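You operate a simulated robot arm through the tools that you are given. There is no shell and no other tool.

The job below is to be done with a simulated robot arm. You get a single attempt, and the scene is never put back.

TASK
Clamp the grey panel, roll out the air bubbles and free it again.
Fine: roller back where it was. Set down upright: red seam roller. What is to be rubbed or washed off counts as gone when no trace of it is left.

It is judged by the outcome, as a careful person would: the job done as asked, and still so three seconds after it is handed in. It fails if anything else is knocked over, pushed out of place, dropped, spilled or broken.

THE ROBOT
A 6-joint arm with a two-finger parallel gripper, fixed in place. Base frame: the origin is at the foot of the arm, x ahead of it, y to its left, z up. Readings come in cm, rad, newtons and seconds.
Its first joint turns from -2.897 to 2.897 rad. Payload 3.91 kg.
The TCP is the grasp point between the finger pads, 3 cm short of the fingertips. In the tool frame z runs along the fingers and y along their closing line. Largest opening 11 cm; finger width 2, thickness 1; the body of the gripper, 4.8 by 11.2 cm, starts 5.5 cm behind the TCP.
Orientation is that of the tool frame in the base frame, as a unit quaternion [w, x, y, z]. With the fingers straight down and closing along the base's y, the tool's x points along the base's -x, its y along +y and its z along -z.

THE INTERFACE
- The arm moves only by the tool drive_tool. Its argument "plan" is a list of rows, each an object (a shift or turn left out is 0, a gripper value left out holds the last) with "travel": the shift along the tool's x, y, z in units of 400 mm (1.0 is 400 mm), a list of three; "rot": the turn, a rotation vector about the tool's x, y, z in units of 45 degrees (1.0 is 45 degrees), a list of three; "grip": the finger opening in cm, from 0 to 11. In form: [{"travel": [tx, ty, tz], "rot": [ax, ay, az], "grip": grip}, ...]. A call has 1 to 20 rows; each row is the pose to reach, as a shift and turn from the pose commanded when the call began, along the tool's axes at that moment. A call with a number of a shift or a turn outside -1 to 1 is refused whole. Rows are played at 5 a second. More than 5 cm and 0.15 rad between two rows, or a gripper value outside its range, and nothing of the call is played. A pose out of reach is approached as far as the arm can. The call stops where the force on the tool passes 40 N (or 10 N more than at its start, if that is more) or the arm is blocked; 0.2 s more then pass. Each finger travels about 15.3 cm/s and halts on what it meets, pressing with about 35 N; the grip force reading is that of the motor and also rises with nothing between the fingers. The clock runs only during rows and for 0.2 s after the last one: add rows that repeat a pose to give the fingers time. It gives the time, the measured TCP pose, the force on the tool (base axes), the opening and the grip force at its end, in the units of the frame above (readings bear some noise), with the torque about the TCP (base axes, N m) and any sound that the robot's microphone picked up.
- Cameras (640 x 400 px; columns grow to the right, rows downward): "scene" is fixed at [5.26, -51.29, 150.64]; the picture's right is [0.84, -0.54, 0.00], its down [-0.22, -0.34, -0.91] and it looks along [0.50, 0.77, -0.41] (base axes); focal length 371 px, centre (320, 200). "wrist" rides on the gripper at [7.2, 1.7, -10.3] in the tool frame; the picture's right is [-0.23, 0.97, 0.00], its down [-0.76, -0.18, -0.62] and it looks along [-0.61, -0.14, 0.78] (tool axes); focal length 222 px, centre (320, 200). There is no depth. A picture from a camera that has moved, and an enlarged one, comes with that camera's place and axes in the base frame and with its lens. The place of the scene camera against the robot may be out by one fixed shift of up to 1.8 cm in any direction.
- snapshot(camera): a new picture of that camera. The clock stands still meanwhile.
- inspect(camera, box): a new picture of the part [left, top, right, bottom] of that camera's present view, enlarged. The clock stands still meanwhile.
- hand_in(): hands the job in; it is judged then, once.

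Nothing tells you positions but the pictures and the camera data. Unless the task says otherwise, let go and move clear before handing in.

The tools are called after ">>>" by a JSON object that holds its "op" and its "data". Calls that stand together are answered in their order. drive_tool: Moves the arm, as the interface text tells. Its arguments: {"type":"object","properties":{"plan":{"type":"array","items":{"type":"object","properties":{"travel":{"type":"array","items":{"type":"number"}},"rot":{"type":"array","items":{"type":"number"}},"grip":{"type":"number"}}}}},"required":["plan"]} The other tools are called the same way: snapshot (camera) takes a picture; inspect (camera, box) takes an enlarged picture of a part of a camera's view; hand_in () hands the job in.

At the start:

```text
clock: 0.0
eef_pos: [43.83, 15.6, 124.76]
orientation: [-0.001, 0.0, 1.0, 0.0]
force: [0.5, 0.0, 0.3]
moment: [0.0, -0.01, -0.02]
opening: 11.02
grip_force: 0.1
```

scene: 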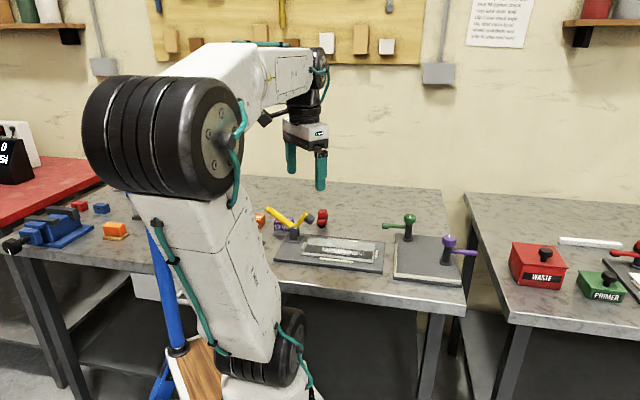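
wrist: 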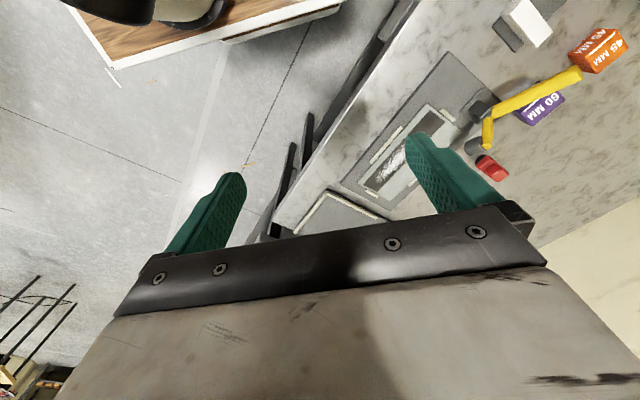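

I see a bench with a panel on a board, a yellow-handled clamp, a red roller and other clamps to the right. I'll look closer before moving anything.

>>> {"op": "inspect", "data": {"camera": "scene", "box": [240, 170, 480, 320]}}

>>> {"op": "inspect", "data": {"camera": "scene", "box": [250, 190, 400, 284]}}

>>> {"op": "inspect", "data": {"camera": "wrist", "box": [320, 0, 640, 200]}}

>>> {"op": "inspect", "data": {"camera": "scene", "box": [440, 0, 560, 75]}}

```text
2.67 times, centred on (360, 245) of scene
camera zoom: at [5.26, -51.29, 150.64], right [0.84, -0.54, 0.0], down [-0.22, -0.34, -0.91], along [0.5, 0.77, -0.41], focal length 990 px, centre (213, 80)
```

zoom: 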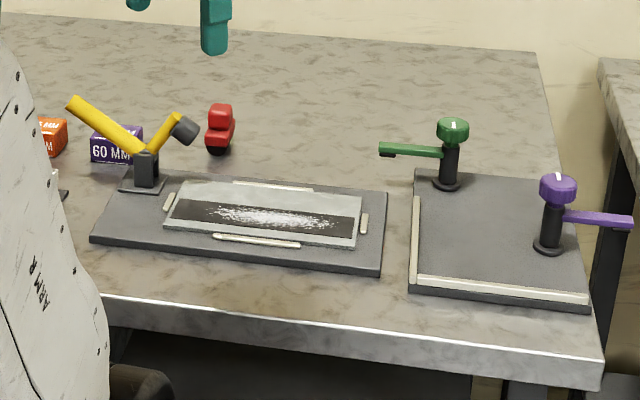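

```text
4.26 times, centred on (325, 237) of scene
camera zoom: at [5.26, -51.29, 150.64], right [0.84, -0.54, 0.0], down [-0.22, -0.34, -0.91], along [0.5, 0.77, -0.41], focal length 1579 px, centre (299, 43)
```

zoom: 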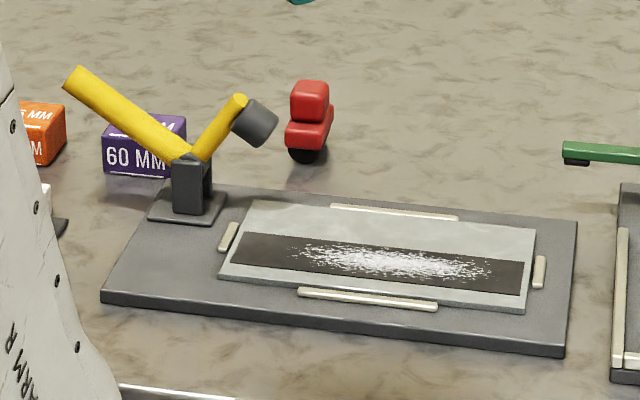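

```text
2.00 times, centred on (480, 100) of wrist
camera zoom: at [36.49, 17.3, 135.02], right [0.23, 0.97, 0.0], down [0.76, -0.18, 0.62], along [0.61, -0.14, -0.78], focal length 444 px, centre (0, 400)
```

zoom: 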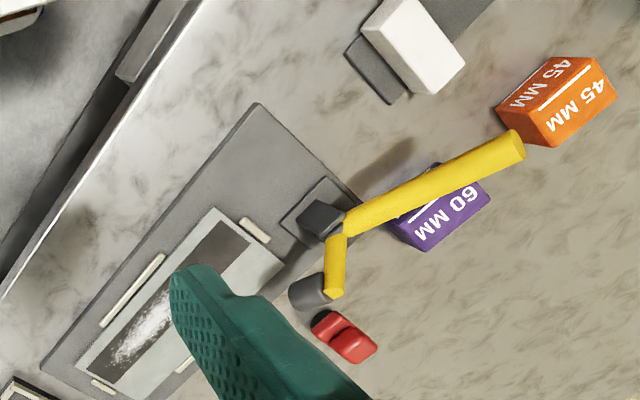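

```text
5.33 times, centred on (500, 38) of scene
camera zoom: at [5.26, -51.29, 150.64], right [0.84, -0.54, 0.0], down [-0.22, -0.34, -0.91], along [0.5, 0.77, -0.41], focal length 1980 px, centre (-640, 1067)
```

zoom: 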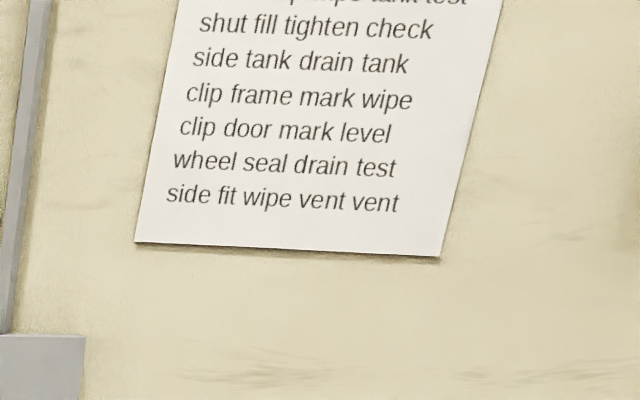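

The board with the panel sits at an angle ahead and to the left of the arm, with the bench top near z≈87 cm. I'll turn the tool about its vertical axis so the wrist camera looks straight at it.

>>> {"op": "drive_tool", "data": {"plan": [{"rot": [0, 0, -0.14]}, {"rot": [0, 0, -0.28]}, {"rot": [0, 0, -0.42]}, {"rot": [0, 0, -0.56]}, {"rot": [0, 0, -0.7]}, {"rot": [0, 0, -0.84]}, {"rot": [0, 0, -1.0]}, {"rot": [0, 0, -1.0]}]}}

>>> {"op": "snapshot", "data": {"camera": "wrist"}}

>>> {"op": "snapshot", "data": {"camera": "scene"}}

```text
clock: 1.8
eef_pos: [43.75, 15.58, 124.72]
orientation: [0.0, -0.383, 0.924, 0.0]
force: [0.2, -0.6, 0.2]
moment: [-0.01, -0.02, -0.01]
opening: 10.99
grip_force: 0.0
```

```text
taken
camera wrist: at [37.45, 11.64, 135.03], right [-0.53, 0.85, 0.0], down [0.66, 0.41, 0.62], along [0.53, 0.33, -0.78], focal length 222 px, centre (320, 200)
```

wrist: 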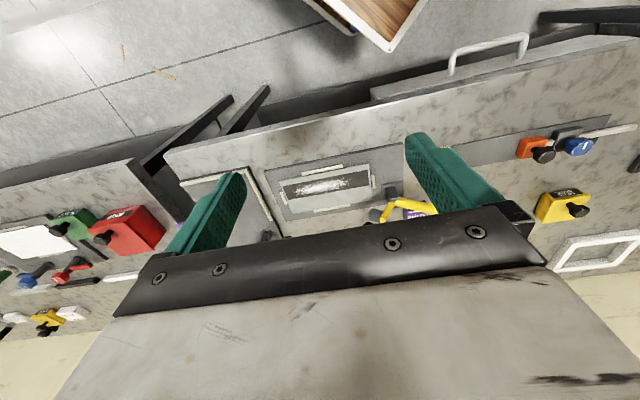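

```text
taken
```

scene: 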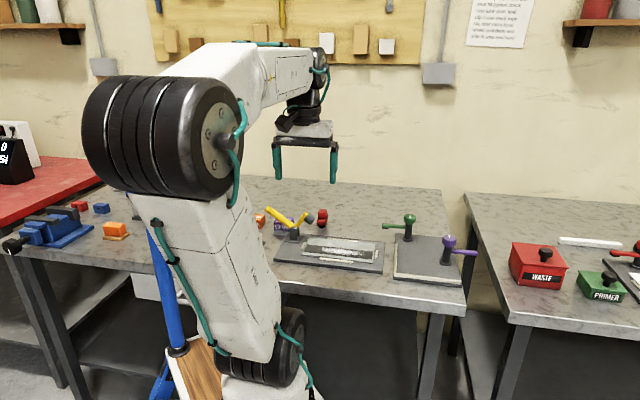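

Now the board is in the wrist view, upside down as the camera is mounted. I'll enlarge it.

>>> {"op": "inspect", "data": {"camera": "wrist", "box": [240, 140, 440, 265]}}

>>> {"op": "inspect", "data": {"camera": "wrist", "box": [0, 100, 260, 262]}}

>>> {"op": "inspect", "data": {"camera": "wrist", "box": [440, 100, 640, 225]}}

>>> {"op": "inspect", "data": {"camera": "scene", "box": [0, 170, 330, 280]}}

```text
3.20 times, centred on (340, 202) of wrist
camera zoom: at [37.45, 11.64, 135.03], right [-0.53, 0.85, 0.0], down [0.66, 0.41, 0.62], along [0.53, 0.33, -0.78], focal length 711 px, centre (256, 192)
```

zoom: 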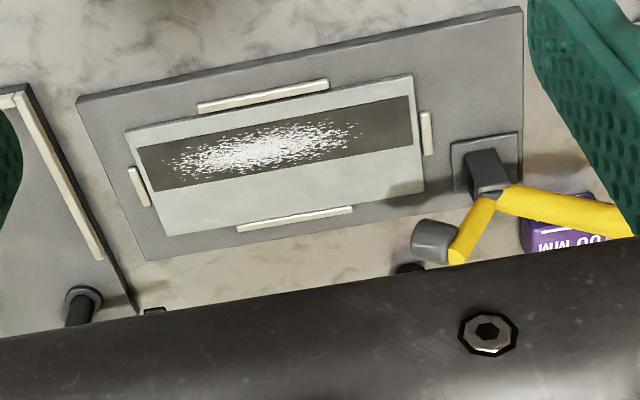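

```text
2.46 times, centred on (130, 181) of wrist
camera zoom: at [37.45, 11.64, 135.03], right [-0.53, 0.85, 0.0], down [0.66, 0.41, 0.62], along [0.53, 0.33, -0.78], focal length 547 px, centre (788, 247)
```

zoom: 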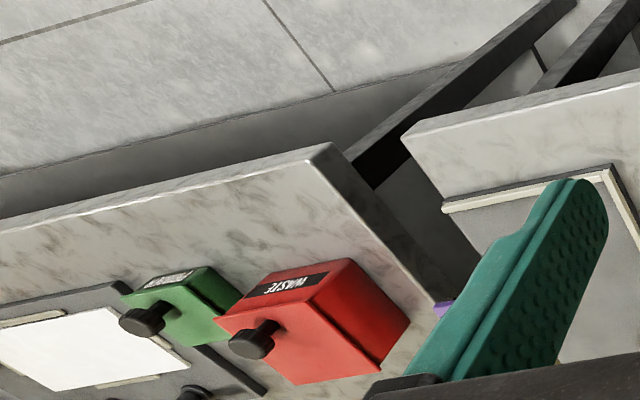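

```text
3.20 times, centred on (540, 162) of wrist
camera zoom: at [37.45, 11.64, 135.03], right [-0.53, 0.85, 0.0], down [0.66, 0.41, 0.62], along [0.53, 0.33, -0.78], focal length 711 px, centre (-384, 320)
```

zoom: 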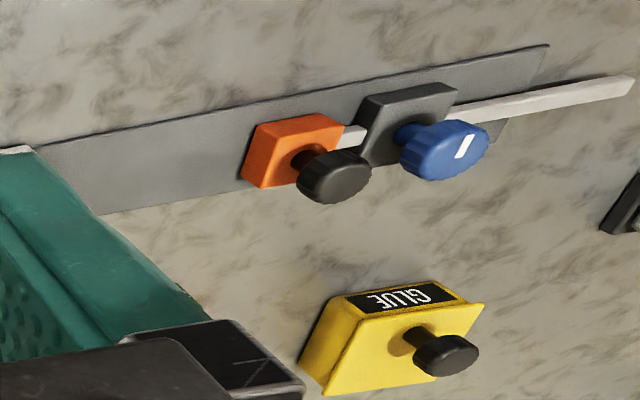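

```text
1.94 times, centred on (165, 225) of scene
camera zoom: at [5.26, -51.29, 150.64], right [0.84, -0.54, 0.0], down [-0.22, -0.34, -0.91], along [0.5, 0.77, -0.41], focal length 720 px, centre (621, 152)
```

zoom: 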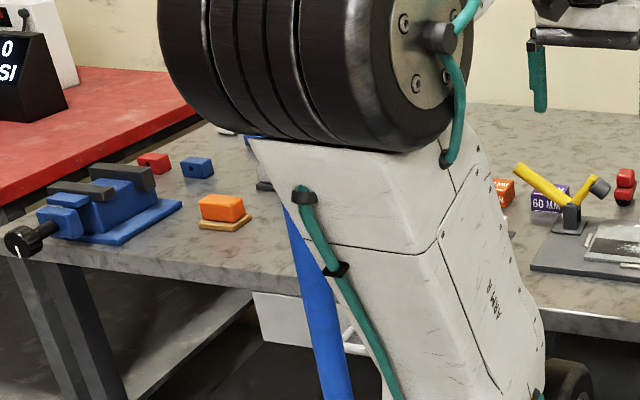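

>>> {"op": "inspect", "data": {"camera": "scene", "box": [302, 195, 350, 225]}}

>>> {"op": "inspect", "data": {"camera": "scene", "box": [256, 195, 336, 245]}}

>>> {"op": "inspect", "data": {"camera": "scene", "box": [296, 228, 392, 288]}}

```text
13.33 times, centred on (326, 210) of scene
camera zoom: at [5.26, -51.29, 150.64], right [0.84, -0.54, 0.0], down [-0.22, -0.34, -0.91], along [0.5, 0.77, -0.41], focal length 4949 px, centre (240, 67)
```

zoom: 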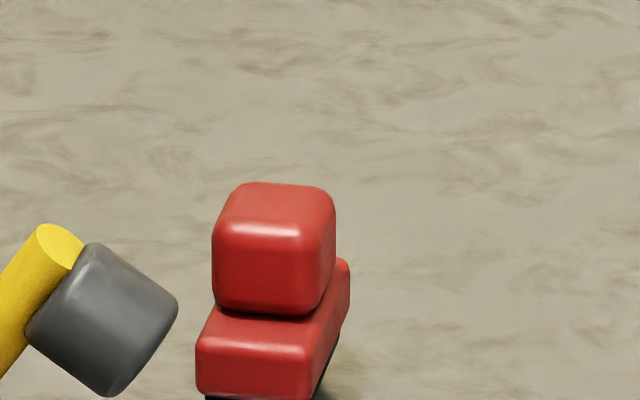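

```text
8.00 times, centred on (296, 220) of scene
camera zoom: at [5.26, -51.29, 150.64], right [0.84, -0.54, 0.0], down [-0.22, -0.34, -0.91], along [0.5, 0.77, -0.41], focal length 2969 px, centre (512, 40)
```

zoom: 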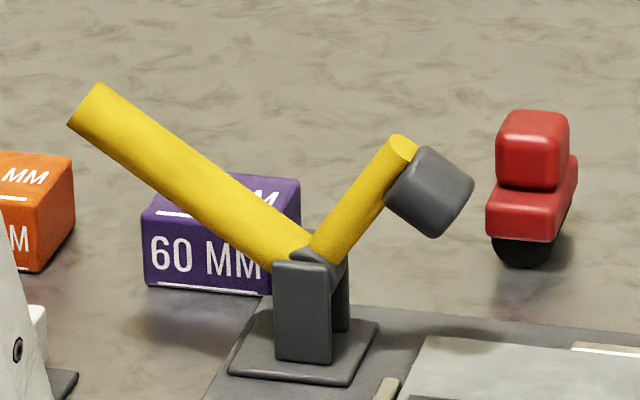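

```text
6.67 times, centred on (344, 258) of scene
camera zoom: at [5.26, -51.29, 150.64], right [0.84, -0.54, 0.0], down [-0.22, -0.34, -0.91], along [0.5, 0.77, -0.41], focal length 2474 px, centre (160, -187)
```

zoom: 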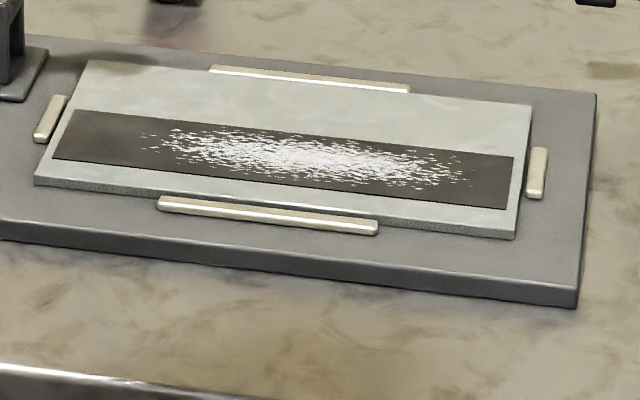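

The roller (red block on a black wheel) stands near (71, 49), and the toggle clamp post is near (56.5, 44.5) with its handle tip pointing up and to the left. I'll move the wrist camera above that area for a better look.

>>> {"op": "drive_tool", "data": {"plan": [{"travel": [-0.095, 0.0126, 0.042]}, {"travel": [-0.19, 0.0252, 0.084]}, {"travel": [-0.285, 0.0378, 0.126]}, {"travel": [-0.38, 0.0504, 0.168]}, {"travel": [-0.475, 0.063, 0.21]}, {"travel": [-0.57, 0.0756, 0.252]}, {"travel": [-0.665, 0.0882, 0.294]}, {"travel": [-0.76, 0.1008, 0.336]}, {"travel": [-0.855, 0.1134, 0.378]}, {"travel": [-0.948, 0.126, 0.4175]}, {"travel": [-0.948, 0.126, 0.4175]}]}}

>>> {"op": "snapshot", "data": {"camera": "wrist"}}

>>> {"op": "snapshot", "data": {"camera": "scene"}}

```text
clock: 4.2
eef_pos: [67.21, 46.07, 108.11]
orientation: [0.0, -0.382, 0.924, 0.0]
force: [0.1, 0.9, 0.4]
moment: [-0.01, 0.01, 0.0]
opening: 11.0
grip_force: 0.1
```

```text
taken
camera wrist: at [60.74, 42.18, 118.34], right [-0.53, 0.85, 0.0], down [0.66, 0.41, 0.62], along [0.53, 0.33, -0.78], focal length 222 px, centre (320, 200)
```

wrist: 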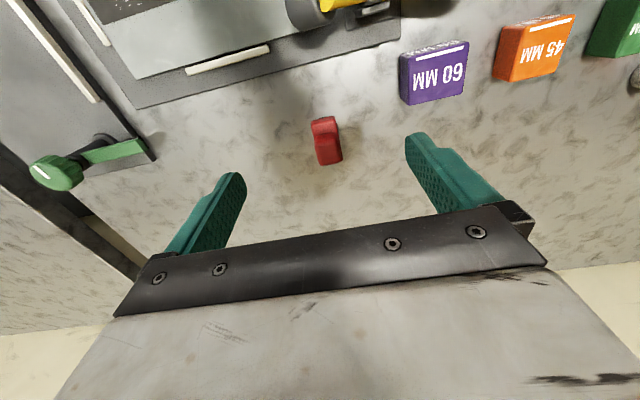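

```text
taken
```

scene: 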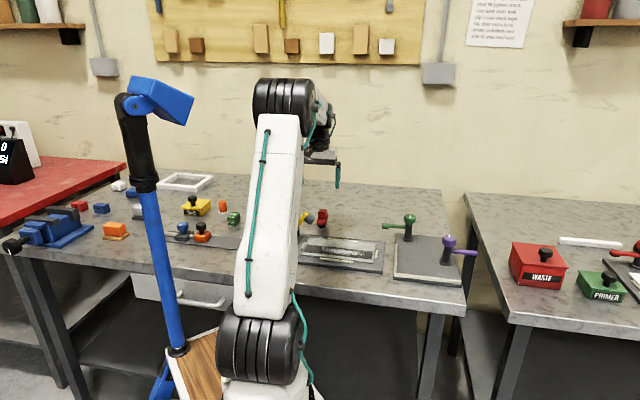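

>>> {"op": "inspect", "data": {"camera": "wrist", "box": [280, 100, 376, 160]}}

>>> {"op": "inspect", "data": {"camera": "wrist", "box": [100, 0, 420, 200]}}

>>> {"op": "inspect", "data": {"camera": "scene", "box": [290, 195, 354, 235]}}

```text
6.67 times, centred on (328, 130) of wrist
camera zoom: at [60.74, 42.18, 118.34], right [-0.53, 0.85, 0.0], down [0.66, 0.41, 0.62], along [0.53, 0.33, -0.78], focal length 1481 px, centre (267, 667)
```

zoom: 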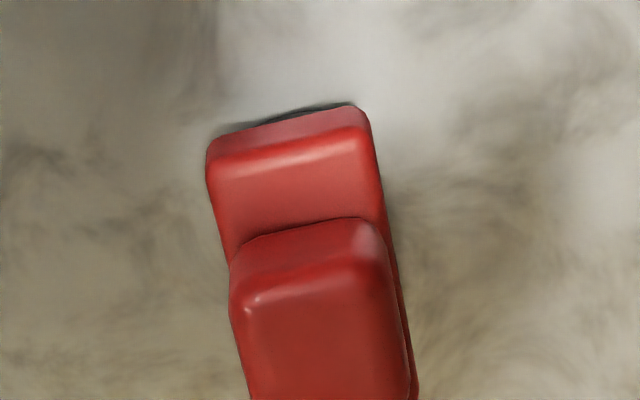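

```text
2.00 times, centred on (260, 100) of wrist
camera zoom: at [60.74, 42.18, 118.34], right [-0.53, 0.85, 0.0], down [0.66, 0.41, 0.62], along [0.53, 0.33, -0.78], focal length 444 px, centre (440, 400)
```

zoom: 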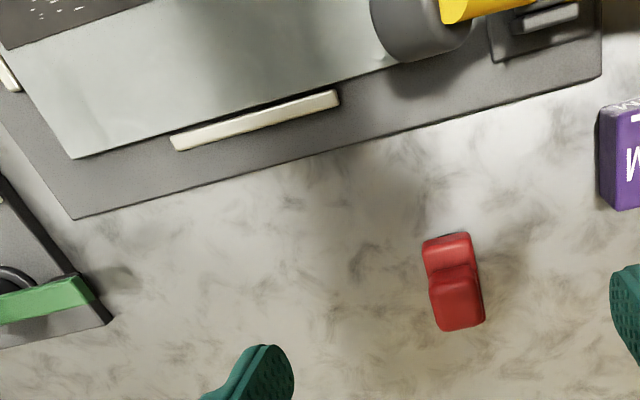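

```text
10.00 times, centred on (322, 215) of scene
camera zoom: at [5.26, -51.29, 150.64], right [0.84, -0.54, 0.0], down [-0.22, -0.34, -0.91], along [0.5, 0.77, -0.41], focal length 3712 px, centre (300, 50)
```

zoom: 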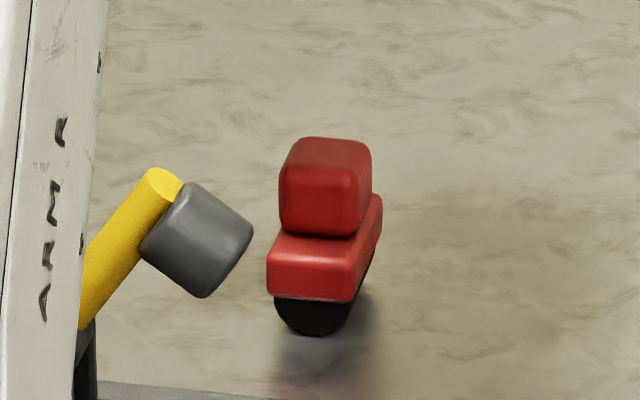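

>>> {"op": "inspect", "data": {"camera": "wrist", "box": [288, 110, 368, 160]}}

>>> {"op": "inspect", "data": {"camera": "wrist", "box": [296, 130, 360, 170]}}

>>> {"op": "inspect", "data": {"camera": "wrist", "box": [260, 0, 420, 100]}}

```text
8.00 times, centred on (328, 135) of wrist
camera zoom: at [60.74, 42.18, 118.34], right [-0.53, 0.85, 0.0], down [0.66, 0.41, 0.62], along [0.53, 0.33, -0.78], focal length 1777 px, centre (256, 720)
```

zoom: 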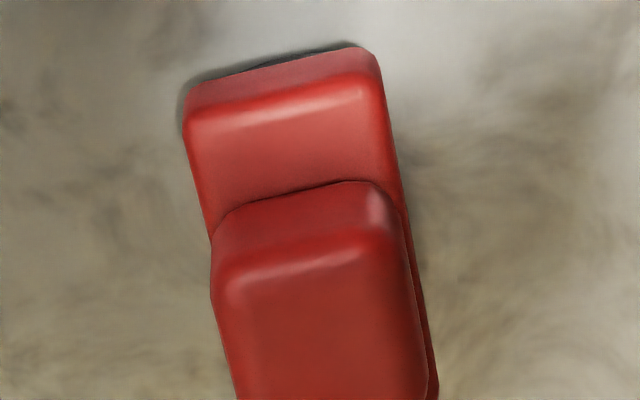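

```text
10.00 times, centred on (328, 150) of wrist
camera zoom: at [60.74, 42.18, 118.34], right [-0.53, 0.85, 0.0], down [0.66, 0.41, 0.62], along [0.53, 0.33, -0.78], focal length 2221 px, centre (240, 700)
```

zoom: 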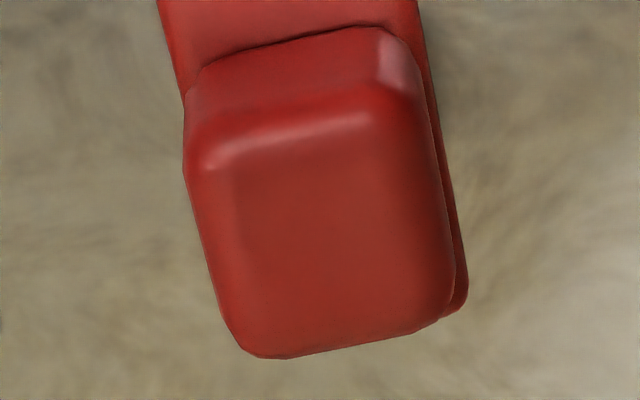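

```text
4.00 times, centred on (340, 50) of wrist
camera zoom: at [60.74, 42.18, 118.34], right [-0.53, 0.85, 0.0], down [0.66, 0.41, 0.62], along [0.53, 0.33, -0.78], focal length 888 px, centre (240, 800)
```

zoom: 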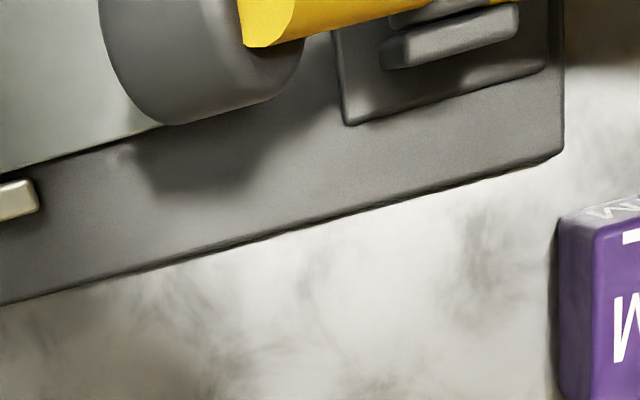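

The roller's cylinder axis lies along the diagonal w=(0.71, 0.71), so it rolls along the panel's length. Next I'll turn the tool 90° and look at the toggle clamp from the handle side, since I plan to pinch the handle across its swing plane.

>>> {"op": "drive_tool", "data": {"plan": [{"travel": [0.028, 0.0345, -0.0125], "rot": [0, 0, 0.125]}, {"travel": [0.0565, 0.069, -0.025], "rot": [0, 0, 0.25]}, {"travel": [0.085, 0.1035, -0.0375], "rot": [0, 0, 0.375]}, {"travel": [0.113, 0.138, -0.05], "rot": [0, 0, 0.5]}, {"travel": [0.141, 0.1725, -0.0625], "rot": [0, 0, 0.625]}, {"travel": [0.17, 0.207, -0.075], "rot": [0, 0, 0.75]}, {"travel": [0.198, 0.2415, -0.0875], "rot": [0, 0, 0.875]}, {"travel": [0.226, 0.276, -0.0975], "rot": [0, 0, 1.0]}, {"travel": [0.226, 0.276, -0.0975], "rot": [0, 0, 1.0]}]}}

>>> {"op": "drive_tool", "data": {"plan": [{"rot": [0, 0, 0.125]}, {"rot": [0, 0, 0.25]}, {"rot": [0, 0, 0.375]}, {"rot": [0, 0, 0.5]}, {"rot": [0, 0, 0.625]}, {"rot": [0, 0, 0.75]}, {"rot": [0, 0, 0.875]}, {"rot": [0, 0, 1.0]}, {"rot": [0, 0, 1.0]}]}}

>>> {"op": "snapshot", "data": {"camera": "wrist"}}

>>> {"op": "snapshot", "data": {"camera": "scene"}}

```text
clock: 6.2
eef_pos: [52.89, 47.47, 111.87]
orientation: [0.0, 0.001, 1.0, 0.0]
force: [0.2, 0.8, 0.0]
moment: [-0.02, 0.0, 0.03]
opening: 10.99
grip_force: 0.1
```

```text
clock: 8.2
eef_pos: [52.72, 47.44, 112.0]
orientation: [0.0, 0.385, 0.923, 0.0]
force: [0.0, 0.7, -0.3]
moment: [-0.02, -0.03, 0.03]
opening: 11.01
grip_force: 0.1
```

```text
taken
camera wrist: at [48.88, 53.74, 122.22], right [0.85, 0.53, 0.0], down [0.41, -0.66, 0.62], along [0.33, -0.53, -0.78], focal length 222 px, centre (320, 200)
```

wrist: 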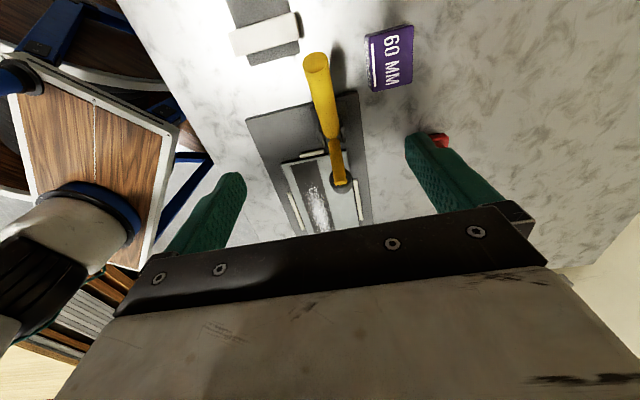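

```text
taken
```

scene: 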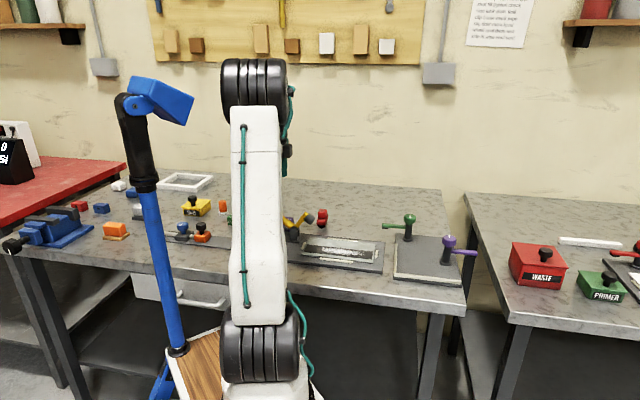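

>>> {"op": "inspect", "data": {"camera": "wrist", "box": [230, 40, 422, 160]}}

>>> {"op": "inspect", "data": {"camera": "wrist", "box": [280, 110, 408, 190]}}

>>> {"op": "inspect", "data": {"camera": "wrist", "box": [270, 130, 398, 220]}}

```text
3.33 times, centred on (326, 100) of wrist
camera zoom: at [48.88, 53.74, 122.22], right [0.85, 0.53, 0.0], down [0.41, -0.66, 0.62], along [0.33, -0.53, -0.78], focal length 740 px, centre (300, 533)
```

zoom: 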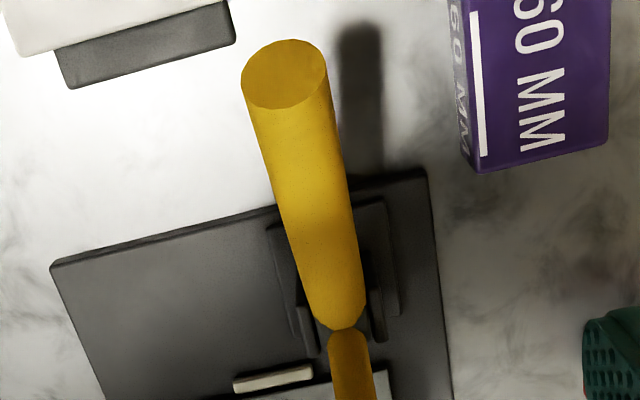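

```text
5.00 times, centred on (344, 150) of wrist
camera zoom: at [48.88, 53.74, 122.22], right [0.85, 0.53, 0.0], down [0.41, -0.66, 0.62], along [0.33, -0.53, -0.78], focal length 1111 px, centre (200, 450)
```

zoom: 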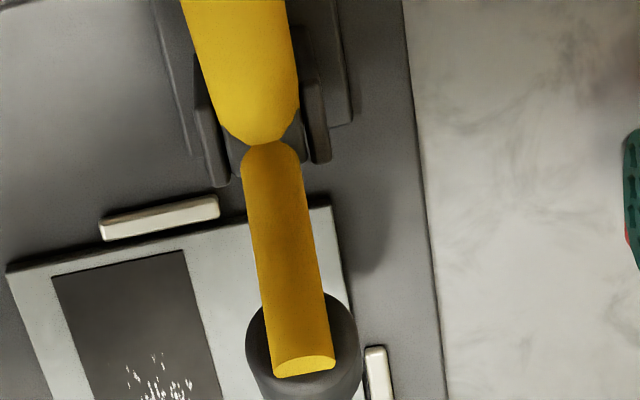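

```text
4.44 times, centred on (334, 175) of wrist
camera zoom: at [48.88, 53.74, 122.22], right [0.85, 0.53, 0.0], down [0.41, -0.66, 0.62], along [0.33, -0.53, -0.78], focal length 987 px, centre (258, 311)
```

zoom: 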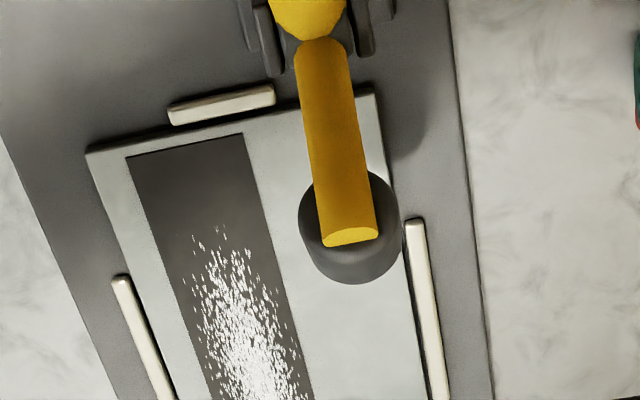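

The handle end is near (50.0, 51.2, 100) and the pivot near (57.2, 44, 93), so the lever swings in the vertical plane along the board's length. I'll lower the open fingers on either side of the handle.

>>> {"op": "drive_tool", "data": {"plan": [{"travel": [0.0455, 0.0184, 0.0], "grip": 6.5}, {"travel": [0.0455, 0.0184, 0.08], "grip": 6.5}, {"travel": [0.0455, 0.0184, 0.16], "grip": 6.5}, {"travel": [0.0455, 0.0184, 0.2], "grip": 6.5}, {"travel": [0.0455, 0.0184, 0.2], "grip": 6.5}]}}

>>> {"op": "snapshot", "data": {"camera": "wrist"}}

>>> {"op": "inspect", "data": {"camera": "scene", "box": [230, 170, 358, 250]}}

```text
clock: 9.4
eef_pos: [52.11, 49.19, 104.02]
orientation: [0.0, 0.382, 0.924, 0.0]
force: [-0.5, 0.3, -0.2]
moment: [-0.03, -0.03, 0.02]
opening: 6.51
grip_force: 0.1
```

```text
taken
camera wrist: at [48.11, 55.58, 114.25], right [0.85, 0.53, 0.0], down [0.41, -0.66, 0.62], along [0.33, -0.53, -0.78], focal length 222 px, centre (320, 200)
```

wrist: 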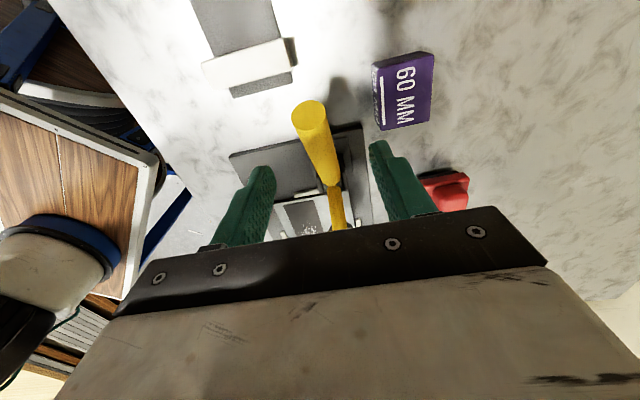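

```text
5.00 times, centred on (294, 210) of scene
camera zoom: at [5.26, -51.29, 150.64], right [0.84, -0.54, 0.0], down [-0.22, -0.34, -0.91], along [0.5, 0.77, -0.41], focal length 1856 px, centre (450, 150)
```

zoom: 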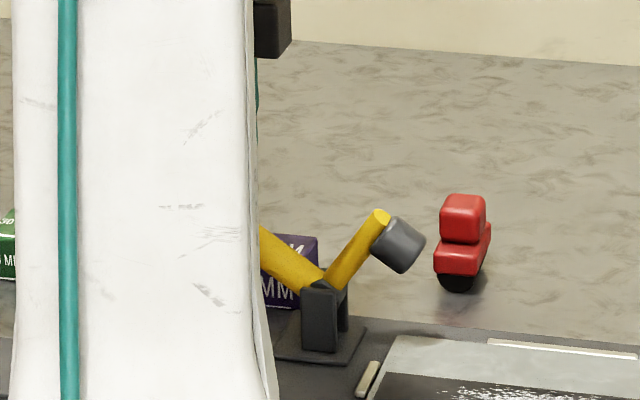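

The handle sits centred between the fingers. I'll descend to its axis height and close on it.

>>> {"op": "drive_tool", "data": {"plan": [{"travel": [0, 0, 0.05]}, {"travel": [0, 0, 0.1]}, {"travel": [0, 0, 0.15]}, {"travel": [0, 0, 0.15]}]}}

>>> {"op": "snapshot", "data": {"camera": "wrist"}}

```text
clock: 10.4
eef_pos: [51.98, 49.23, 98.02]
orientation: [0.0, 0.382, 0.924, 0.0]
force: [0.3, -1.2, 0.2]
moment: [0.02, 0.03, 0.04]
opening: 6.51
grip_force: 0.0
```

```text
taken
camera wrist: at [48.03, 55.59, 108.23], right [0.85, 0.53, 0.0], down [0.41, -0.66, 0.62], along [0.33, -0.53, -0.78], focal length 222 px, centre (320, 200)
```

wrist: 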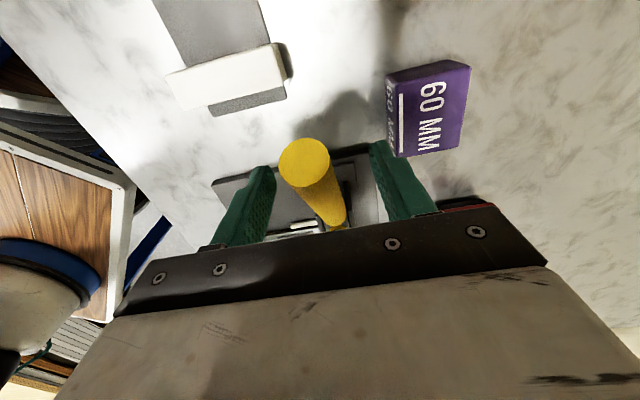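

>>> {"op": "drive_tool", "data": {"plan": [{"grip": 1.0}, {"grip": 1.0}, {"grip": 1.0}, {"grip": 1.0}]}}

>>> {"op": "snapshot", "data": {"camera": "wrist"}}

```text
clock: 11.4
eef_pos: [51.9, 49.07, 97.95]
orientation: [0.0, 0.383, 0.924, 0.0]
force: [-8.9, -7.2, -2.1]
moment: [0.07, 0.19, 0.02]
opening: 2.28
grip_force: 44.7
```

```text
taken
camera wrist: at [48.0, 55.55, 108.23], right [0.85, 0.53, 0.0], down [0.41, -0.66, 0.62], along [0.33, -0.53, -0.78], focal length 222 px, centre (320, 200)
```

wrist: 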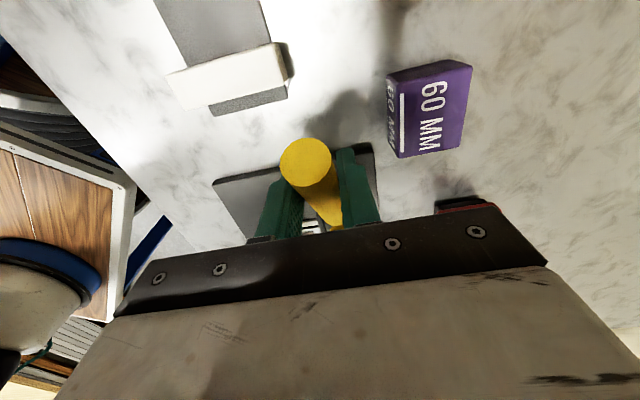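

The handle is held (2.3 cm thick). I'll start swinging it up along an arc about the pivot, in a small first step to feel the resistance.

>>> {"op": "drive_tool", "data": {"plan": [{"travel": [-0.0065, -0.002, -0.0086]}, {"travel": [-0.0131, -0.004, -0.0172]}, {"travel": [-0.0196, -0.004, -0.0243]}, {"travel": [-0.0261, -0.004, -0.0314]}, {"travel": [-0.0261, -0.004, -0.0314]}]}}

>>> {"op": "inspect", "data": {"camera": "scene", "box": [230, 170, 358, 250]}}

>>> {"op": "snapshot", "data": {"camera": "wrist"}}

```text
clock: 12.6
eef_pos: [52.7, 48.38, 99.2]
orientation: [0.0, 0.381, 0.924, 0.0]
force: [-5.6, 15.5, -14.3]
moment: [1.04, 1.12, -0.03]
opening: 2.3
grip_force: 45.2
```

```text
5.00 times, centred on (294, 210) of scene
camera zoom: at [5.26, -51.29, 150.64], right [0.84, -0.54, 0.0], down [-0.22, -0.34, -0.91], along [0.5, 0.77, -0.41], focal length 1856 px, centre (450, 150)
```

zoom: 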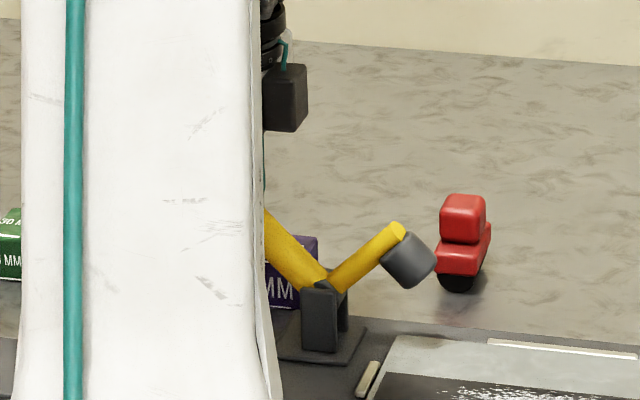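

```text
taken
camera wrist: at [48.7, 54.82, 109.45], right [0.85, 0.53, 0.0], down [0.41, -0.66, 0.62], along [0.33, -0.53, -0.78], focal length 222 px, centre (320, 200)
```

wrist: 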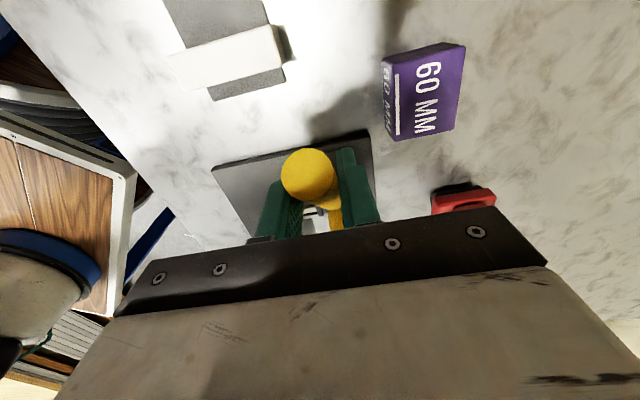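

The lever turns smoothly and the pad arm is coming down; the resistance is about 20 N and tangential. I'll continue along the arc.

>>> {"op": "drive_tool", "data": {"plan": [{"travel": [-0.0071, 0.0015, -0.0065]}, {"travel": [-0.0142, 0.0015, -0.013]}, {"travel": [-0.0218, 0.0015, -0.019]}, {"travel": [-0.0295, 0.0015, -0.0248]}, {"travel": [-0.0376, 0.0015, -0.0301]}, {"travel": [-0.0458, 0.0015, -0.0352]}, {"travel": [-0.0458, 0.0015, -0.0352]}]}}

>>> {"op": "inspect", "data": {"camera": "scene", "box": [230, 170, 358, 250]}}

```text
clock: 14.2
eef_pos: [53.97, 47.19, 100.5]
orientation: [0.0, 0.383, 0.924, -0.001]
force: [-13.4, 10.0, -16.5]
moment: [1.19, 1.14, 0.19]
opening: 2.29
grip_force: 45.1
```

```text
5.00 times, centred on (294, 210) of scene
camera zoom: at [5.26, -51.29, 150.64], right [0.84, -0.54, 0.0], down [-0.22, -0.34, -0.91], along [0.5, 0.77, -0.41], focal length 1856 px, centre (450, 150)
```

zoom: 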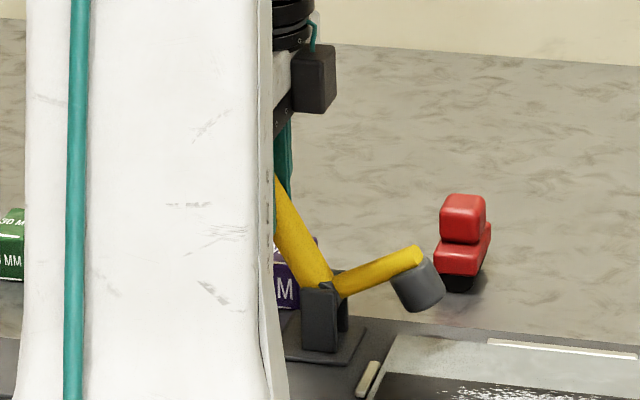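

>>> {"op": "drive_tool", "data": {"plan": [{"travel": [-0.0091, 0, -0.0034]}, {"travel": [-0.0182, 0, -0.0067]}, {"travel": [-0.027, 0, -0.0105]}, {"travel": [-0.0358, 0, -0.014]}, {"travel": [-0.0449, 0, -0.017]}, {"travel": [-0.054, 0, -0.0197]}, {"travel": [-0.054, 0, -0.0197]}]}}

>>> {"op": "inspect", "data": {"camera": "scene", "box": [230, 170, 358, 250]}}

```text
clock: 15.8
eef_pos: [55.45, 45.48, 101.42]
orientation: [0.001, 0.383, 0.924, 0.0]
force: [-19.0, 11.2, -8.3]
moment: [1.03, 1.37, -0.04]
opening: 2.24
grip_force: 45.0
```

```text
5.00 times, centred on (294, 210) of scene
camera zoom: at [5.26, -51.29, 150.64], right [0.84, -0.54, 0.0], down [-0.22, -0.34, -0.91], along [0.5, 0.77, -0.41], focal length 1856 px, centre (450, 150)
```

zoom: 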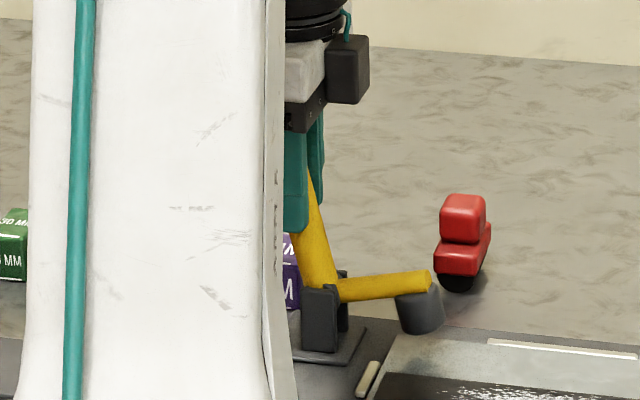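

The pad arm is almost level. I'll continue carefully until the pad bears on the panel.

>>> {"op": "drive_tool", "data": {"plan": [{"travel": [-0.0093, 0, -0.0021]}, {"travel": [-0.0187, 0, -0.0041]}, {"travel": [-0.0282, 0, -0.0054]}, {"travel": [-0.0376, 0, -0.0066]}, {"travel": [-0.0376, 0, -0.0066]}]}}

>>> {"op": "inspect", "data": {"camera": "scene", "box": [270, 190, 366, 250]}}

```text
clock: 17.0
eef_pos: [56.46, 44.52, 101.61]
orientation: [0.0, 0.383, 0.924, 0.0]
force: [-18.0, 11.1, -10.5]
moment: [0.81, 1.47, -0.01]
opening: 2.31
grip_force: 45.0
```

```text
6.67 times, centred on (318, 220) of scene
camera zoom: at [5.26, -51.29, 150.64], right [0.84, -0.54, 0.0], down [-0.22, -0.34, -0.91], along [0.5, 0.77, -0.41], focal length 2474 px, centre (333, 67)
```

zoom: 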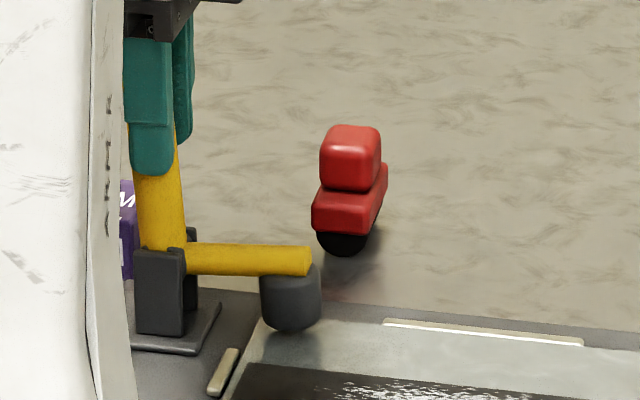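

>>> {"op": "drive_tool", "data": {"plan": [{"travel": [-0.0064, 0, 0.001]}, {"travel": [-0.0127, 0, 0.0015]}, {"travel": [-0.0191, 0, 0.0018]}, {"travel": [-0.0255, 0, 0.0022]}, {"travel": [-0.0255, 0, 0.0022]}]}}

>>> {"op": "inspect", "data": {"camera": "scene", "box": [270, 190, 366, 250]}}

```text
clock: 18.2
eef_pos: [57.1, 43.91, 101.66]
orientation: [0.001, 0.381, 0.924, 0.0]
force: [-26.3, 18.2, 10.4]
moment: [-1.38, 0.34, 0.08]
opening: 2.29
grip_force: 45.3
```

```text
6.67 times, centred on (318, 220) of scene
camera zoom: at [5.26, -51.29, 150.64], right [0.84, -0.54, 0.0], down [-0.22, -0.34, -0.91], along [0.5, 0.77, -0.41], focal length 2474 px, centre (333, 67)
```

zoom: 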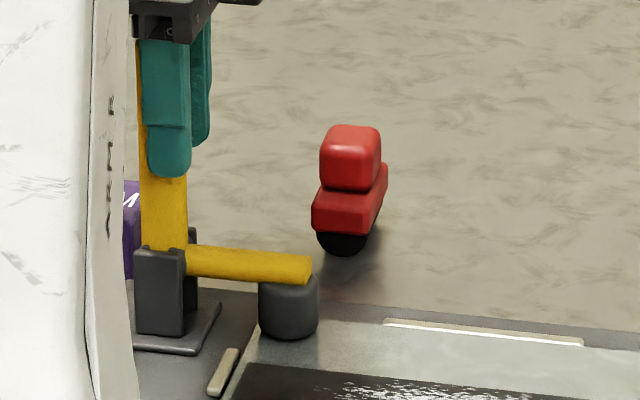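

The handle is upright and the pad has met the panel (force rose). I'll press slightly further to be sure it latches.

>>> {"op": "drive_tool", "data": {"plan": [{"travel": [-0.003, 0, 0]}, {"travel": [-0.006, 0, 0]}, {"travel": [-0.006, 0, 0]}]}}

>>> {"op": "inspect", "data": {"camera": "scene", "box": [270, 190, 366, 250]}}

```text
clock: 18.7
eef_pos: [57.25, 43.88, 101.62]
orientation: [-0.002, 0.381, 0.924, 0.001]
force: [-17.7, 24.1, 3.4]
moment: [-1.77, 0.61, 0.36]
opening: 2.3
grip_force: 45.5
stopped in row 2: the force on the tool passed its limit at 48 N (the readings are from after the stop); the commanded pose is now the measured one
```

```text
6.67 times, centred on (318, 220) of scene
camera zoom: at [5.26, -51.29, 150.64], right [0.84, -0.54, 0.0], down [-0.22, -0.34, -0.91], along [0.5, 0.77, -0.41], focal length 2474 px, centre (333, 67)
```

zoom: 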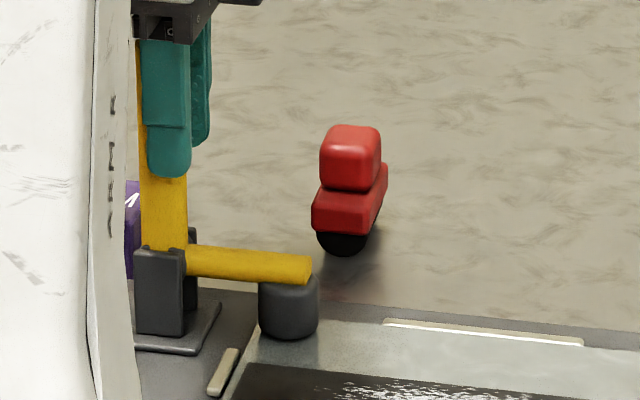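

The lever is at its stop with the pad down on the panel. I'll let go, rise clear and check that it stays.

>>> {"op": "drive_tool", "data": {"plan": [{"grip": 4.0}, {"grip": 7.0}, {"grip": 7.0}, {"grip": 7.0}]}}

>>> {"op": "drive_tool", "data": {"plan": [{"travel": [0, 0, -0.08]}, {"travel": [0, 0, -0.17]}, {"travel": [0, 0, -0.26]}, {"travel": [0, 0, -0.35]}, {"travel": [0, 0, -0.35]}]}}

>>> {"op": "inspect", "data": {"camera": "scene", "box": [270, 190, 366, 250]}}

>>> {"op": "snapshot", "data": {"camera": "wrist"}}

```text
clock: 19.7
eef_pos: [57.35, 43.82, 101.6]
orientation: [-0.001, 0.382, 0.924, 0.001]
force: [0.6, -0.4, 0.8]
moment: [0.02, -0.01, -0.04]
opening: 7.01
grip_force: 0.1
```

```text
clock: 20.9
eef_pos: [57.47, 43.58, 115.74]
orientation: [-0.001, 0.382, 0.924, 0.001]
force: [-1.0, 0.5, 0.1]
moment: [0.01, -0.04, -0.01]
opening: 7.0
grip_force: 0.1
```

```text
6.67 times, centred on (318, 220) of scene
camera zoom: at [5.26, -51.29, 150.64], right [0.84, -0.54, 0.0], down [-0.22, -0.34, -0.91], along [0.5, 0.77, -0.41], focal length 2474 px, centre (333, 67)
```

zoom: 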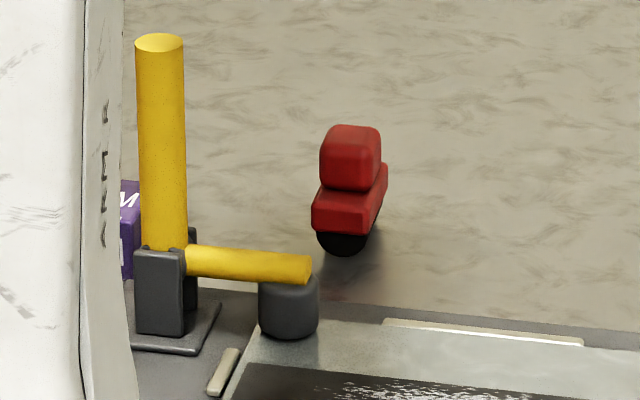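

```text
taken
camera wrist: at [53.48, 49.97, 125.98], right [0.85, 0.53, 0.0], down [0.41, -0.66, 0.62], along [0.33, -0.53, -0.78], focal length 222 px, centre (320, 200)
```

wrist: 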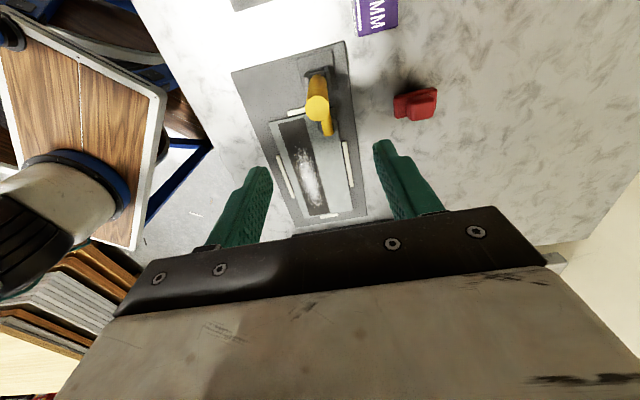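

The clamp holds on its own with the handle upright (top near z≈105). Now I'll measure the roller and the strip from this view.

>>> {"op": "inspect", "data": {"camera": "wrist", "box": [225, 40, 385, 140]}}

>>> {"op": "inspect", "data": {"camera": "wrist", "box": [250, 100, 410, 230]}}

>>> {"op": "inspect", "data": {"camera": "wrist", "box": [376, 75, 456, 125]}}

```text
4.00 times, centred on (305, 90) of wrist
camera zoom: at [53.48, 49.97, 125.98], right [0.85, 0.53, 0.0], down [0.41, -0.66, 0.62], along [0.33, -0.53, -0.78], focal length 888 px, centre (380, 640)
```

zoom: 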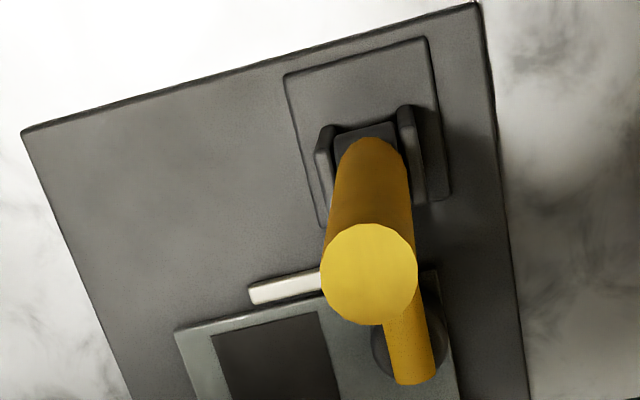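

```text
3.08 times, centred on (330, 165) of wrist
camera zoom: at [53.48, 49.97, 125.98], right [0.85, 0.53, 0.0], down [0.41, -0.66, 0.62], along [0.33, -0.53, -0.78], focal length 684 px, centre (289, 308)
```

zoom: 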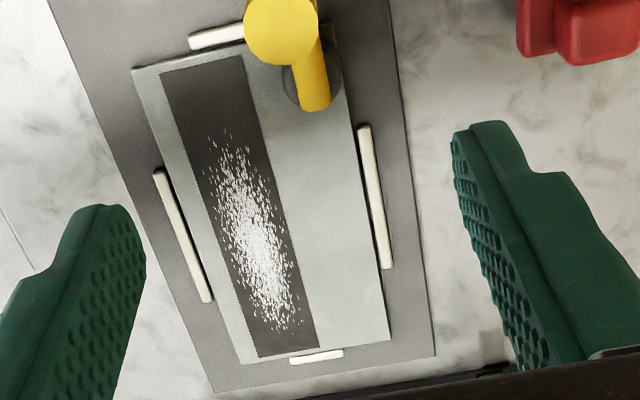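

```text
8.00 times, centred on (416, 100) of wrist
camera zoom: at [53.48, 49.97, 125.98], right [0.85, 0.53, 0.0], down [0.41, -0.66, 0.62], along [0.33, -0.53, -0.78], focal length 1777 px, centre (-448, 1000)
```

zoom: 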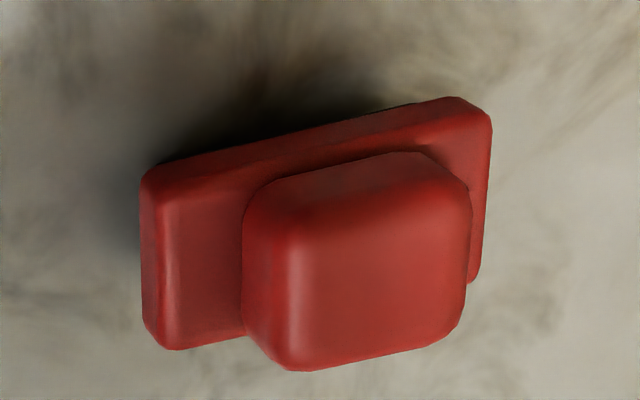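

The roller's red block is centred near (70.5, 49.4) with its top at z≈94.6, and the frame top is near 91.3. I'll go above it with the fingers closing along the rolling direction.

>>> {"op": "drive_tool", "data": {"plan": [{"travel": [-0.016, 0.042, 0.0], "rot": [0, 0, -0.125], "grip": 7}, {"travel": [-0.032, 0.083, 0.0], "rot": [0, 0, -0.25], "grip": 7}, {"travel": [-0.048, 0.125, 0.0], "rot": [0, 0, -0.375], "grip": 7}, {"travel": [-0.064, 0.167, 0.0], "rot": [0, 0, -0.5], "grip": 7}, {"travel": [-0.08, 0.208, 0.0], "rot": [0, 0, -0.625], "grip": 7}, {"travel": [-0.096, 0.25, 0.0], "rot": [0, 0, -0.75], "grip": 7}, {"travel": [-0.112, 0.292, 0.0], "rot": [0, 0, -0.875], "grip": 7}, {"travel": [-0.1275, 0.333, 0.0], "rot": [0, 0, -1.0], "grip": 7}, {"travel": [-0.1275, 0.333, 0.0], "rot": [0, 0, -1.0], "grip": 7}]}}

>>> {"op": "drive_tool", "data": {"plan": [{"rot": [0, 0, -0.125]}, {"rot": [0, 0, -0.25]}, {"rot": [0, 0, -0.375]}, {"rot": [0, 0, -0.5]}, {"rot": [0, 0, -0.625]}, {"rot": [0, 0, -0.75]}, {"rot": [0, 0, -0.875]}, {"rot": [0, 0, -1.0]}, {"travel": [0, 0, 0.1], "rot": [0, 0, -1.0]}, {"travel": [0, 0, 0.2], "rot": [0, 0, -1.0]}, {"travel": [0, 0, 0.2], "rot": [0, 0, -1.0]}]}}

>>> {"op": "snapshot", "data": {"camera": "wrist"}}

>>> {"op": "inspect", "data": {"camera": "wrist", "box": [270, 120, 382, 190]}}

>>> {"op": "inspect", "data": {"camera": "scene", "box": [270, 160, 398, 240]}}

```text
clock: 22.9
eef_pos: [70.23, 49.52, 115.51]
orientation: [0.0, -0.001, 1.0, 0.0]
force: [-0.7, 0.4, 0.1]
moment: [-0.01, 0.0, -0.03]
opening: 6.99
grip_force: 0.0
```

```text
clock: 25.3
eef_pos: [70.46, 49.6, 107.57]
orientation: [0.0, -0.384, 0.923, 0.001]
force: [-0.2, -0.2, 1.1]
moment: [0.0, 0.02, -0.01]
opening: 7.0
grip_force: 0.0
```

```text
taken
camera wrist: at [64.12, 45.63, 117.89], right [-0.53, 0.85, 0.0], down [0.66, 0.41, 0.62], along [0.53, 0.33, -0.78], focal length 222 px, centre (320, 200)
```

wrist: 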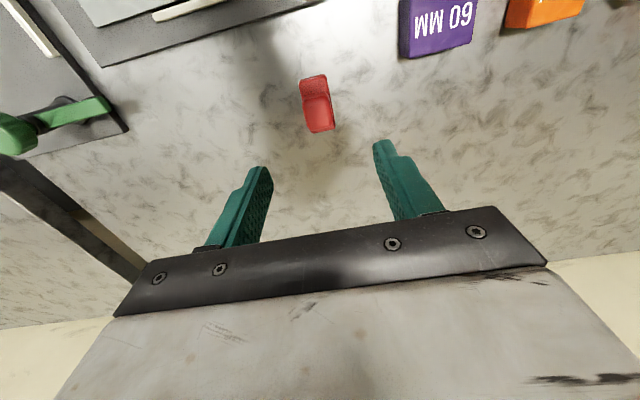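

```text
5.71 times, centred on (326, 155) of wrist
camera zoom: at [64.12, 45.63, 117.89], right [-0.53, 0.85, 0.0], down [0.66, 0.41, 0.62], along [0.53, 0.33, -0.78], focal length 1269 px, centre (286, 457)
```

zoom: 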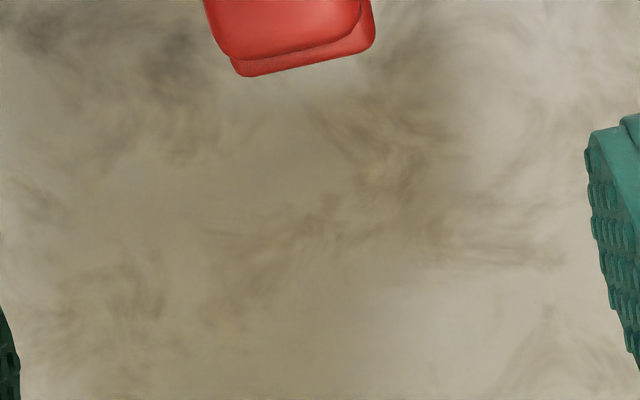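

```text
5.00 times, centred on (334, 200) of scene
camera zoom: at [5.26, -51.29, 150.64], right [0.84, -0.54, 0.0], down [-0.22, -0.34, -0.91], along [0.5, 0.77, -0.41], focal length 1856 px, centre (250, 200)
```

zoom: 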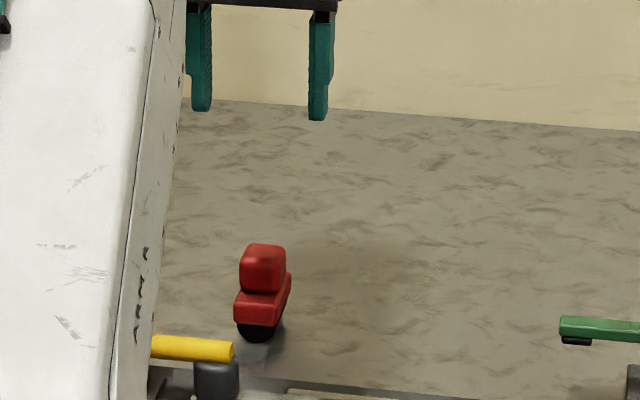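

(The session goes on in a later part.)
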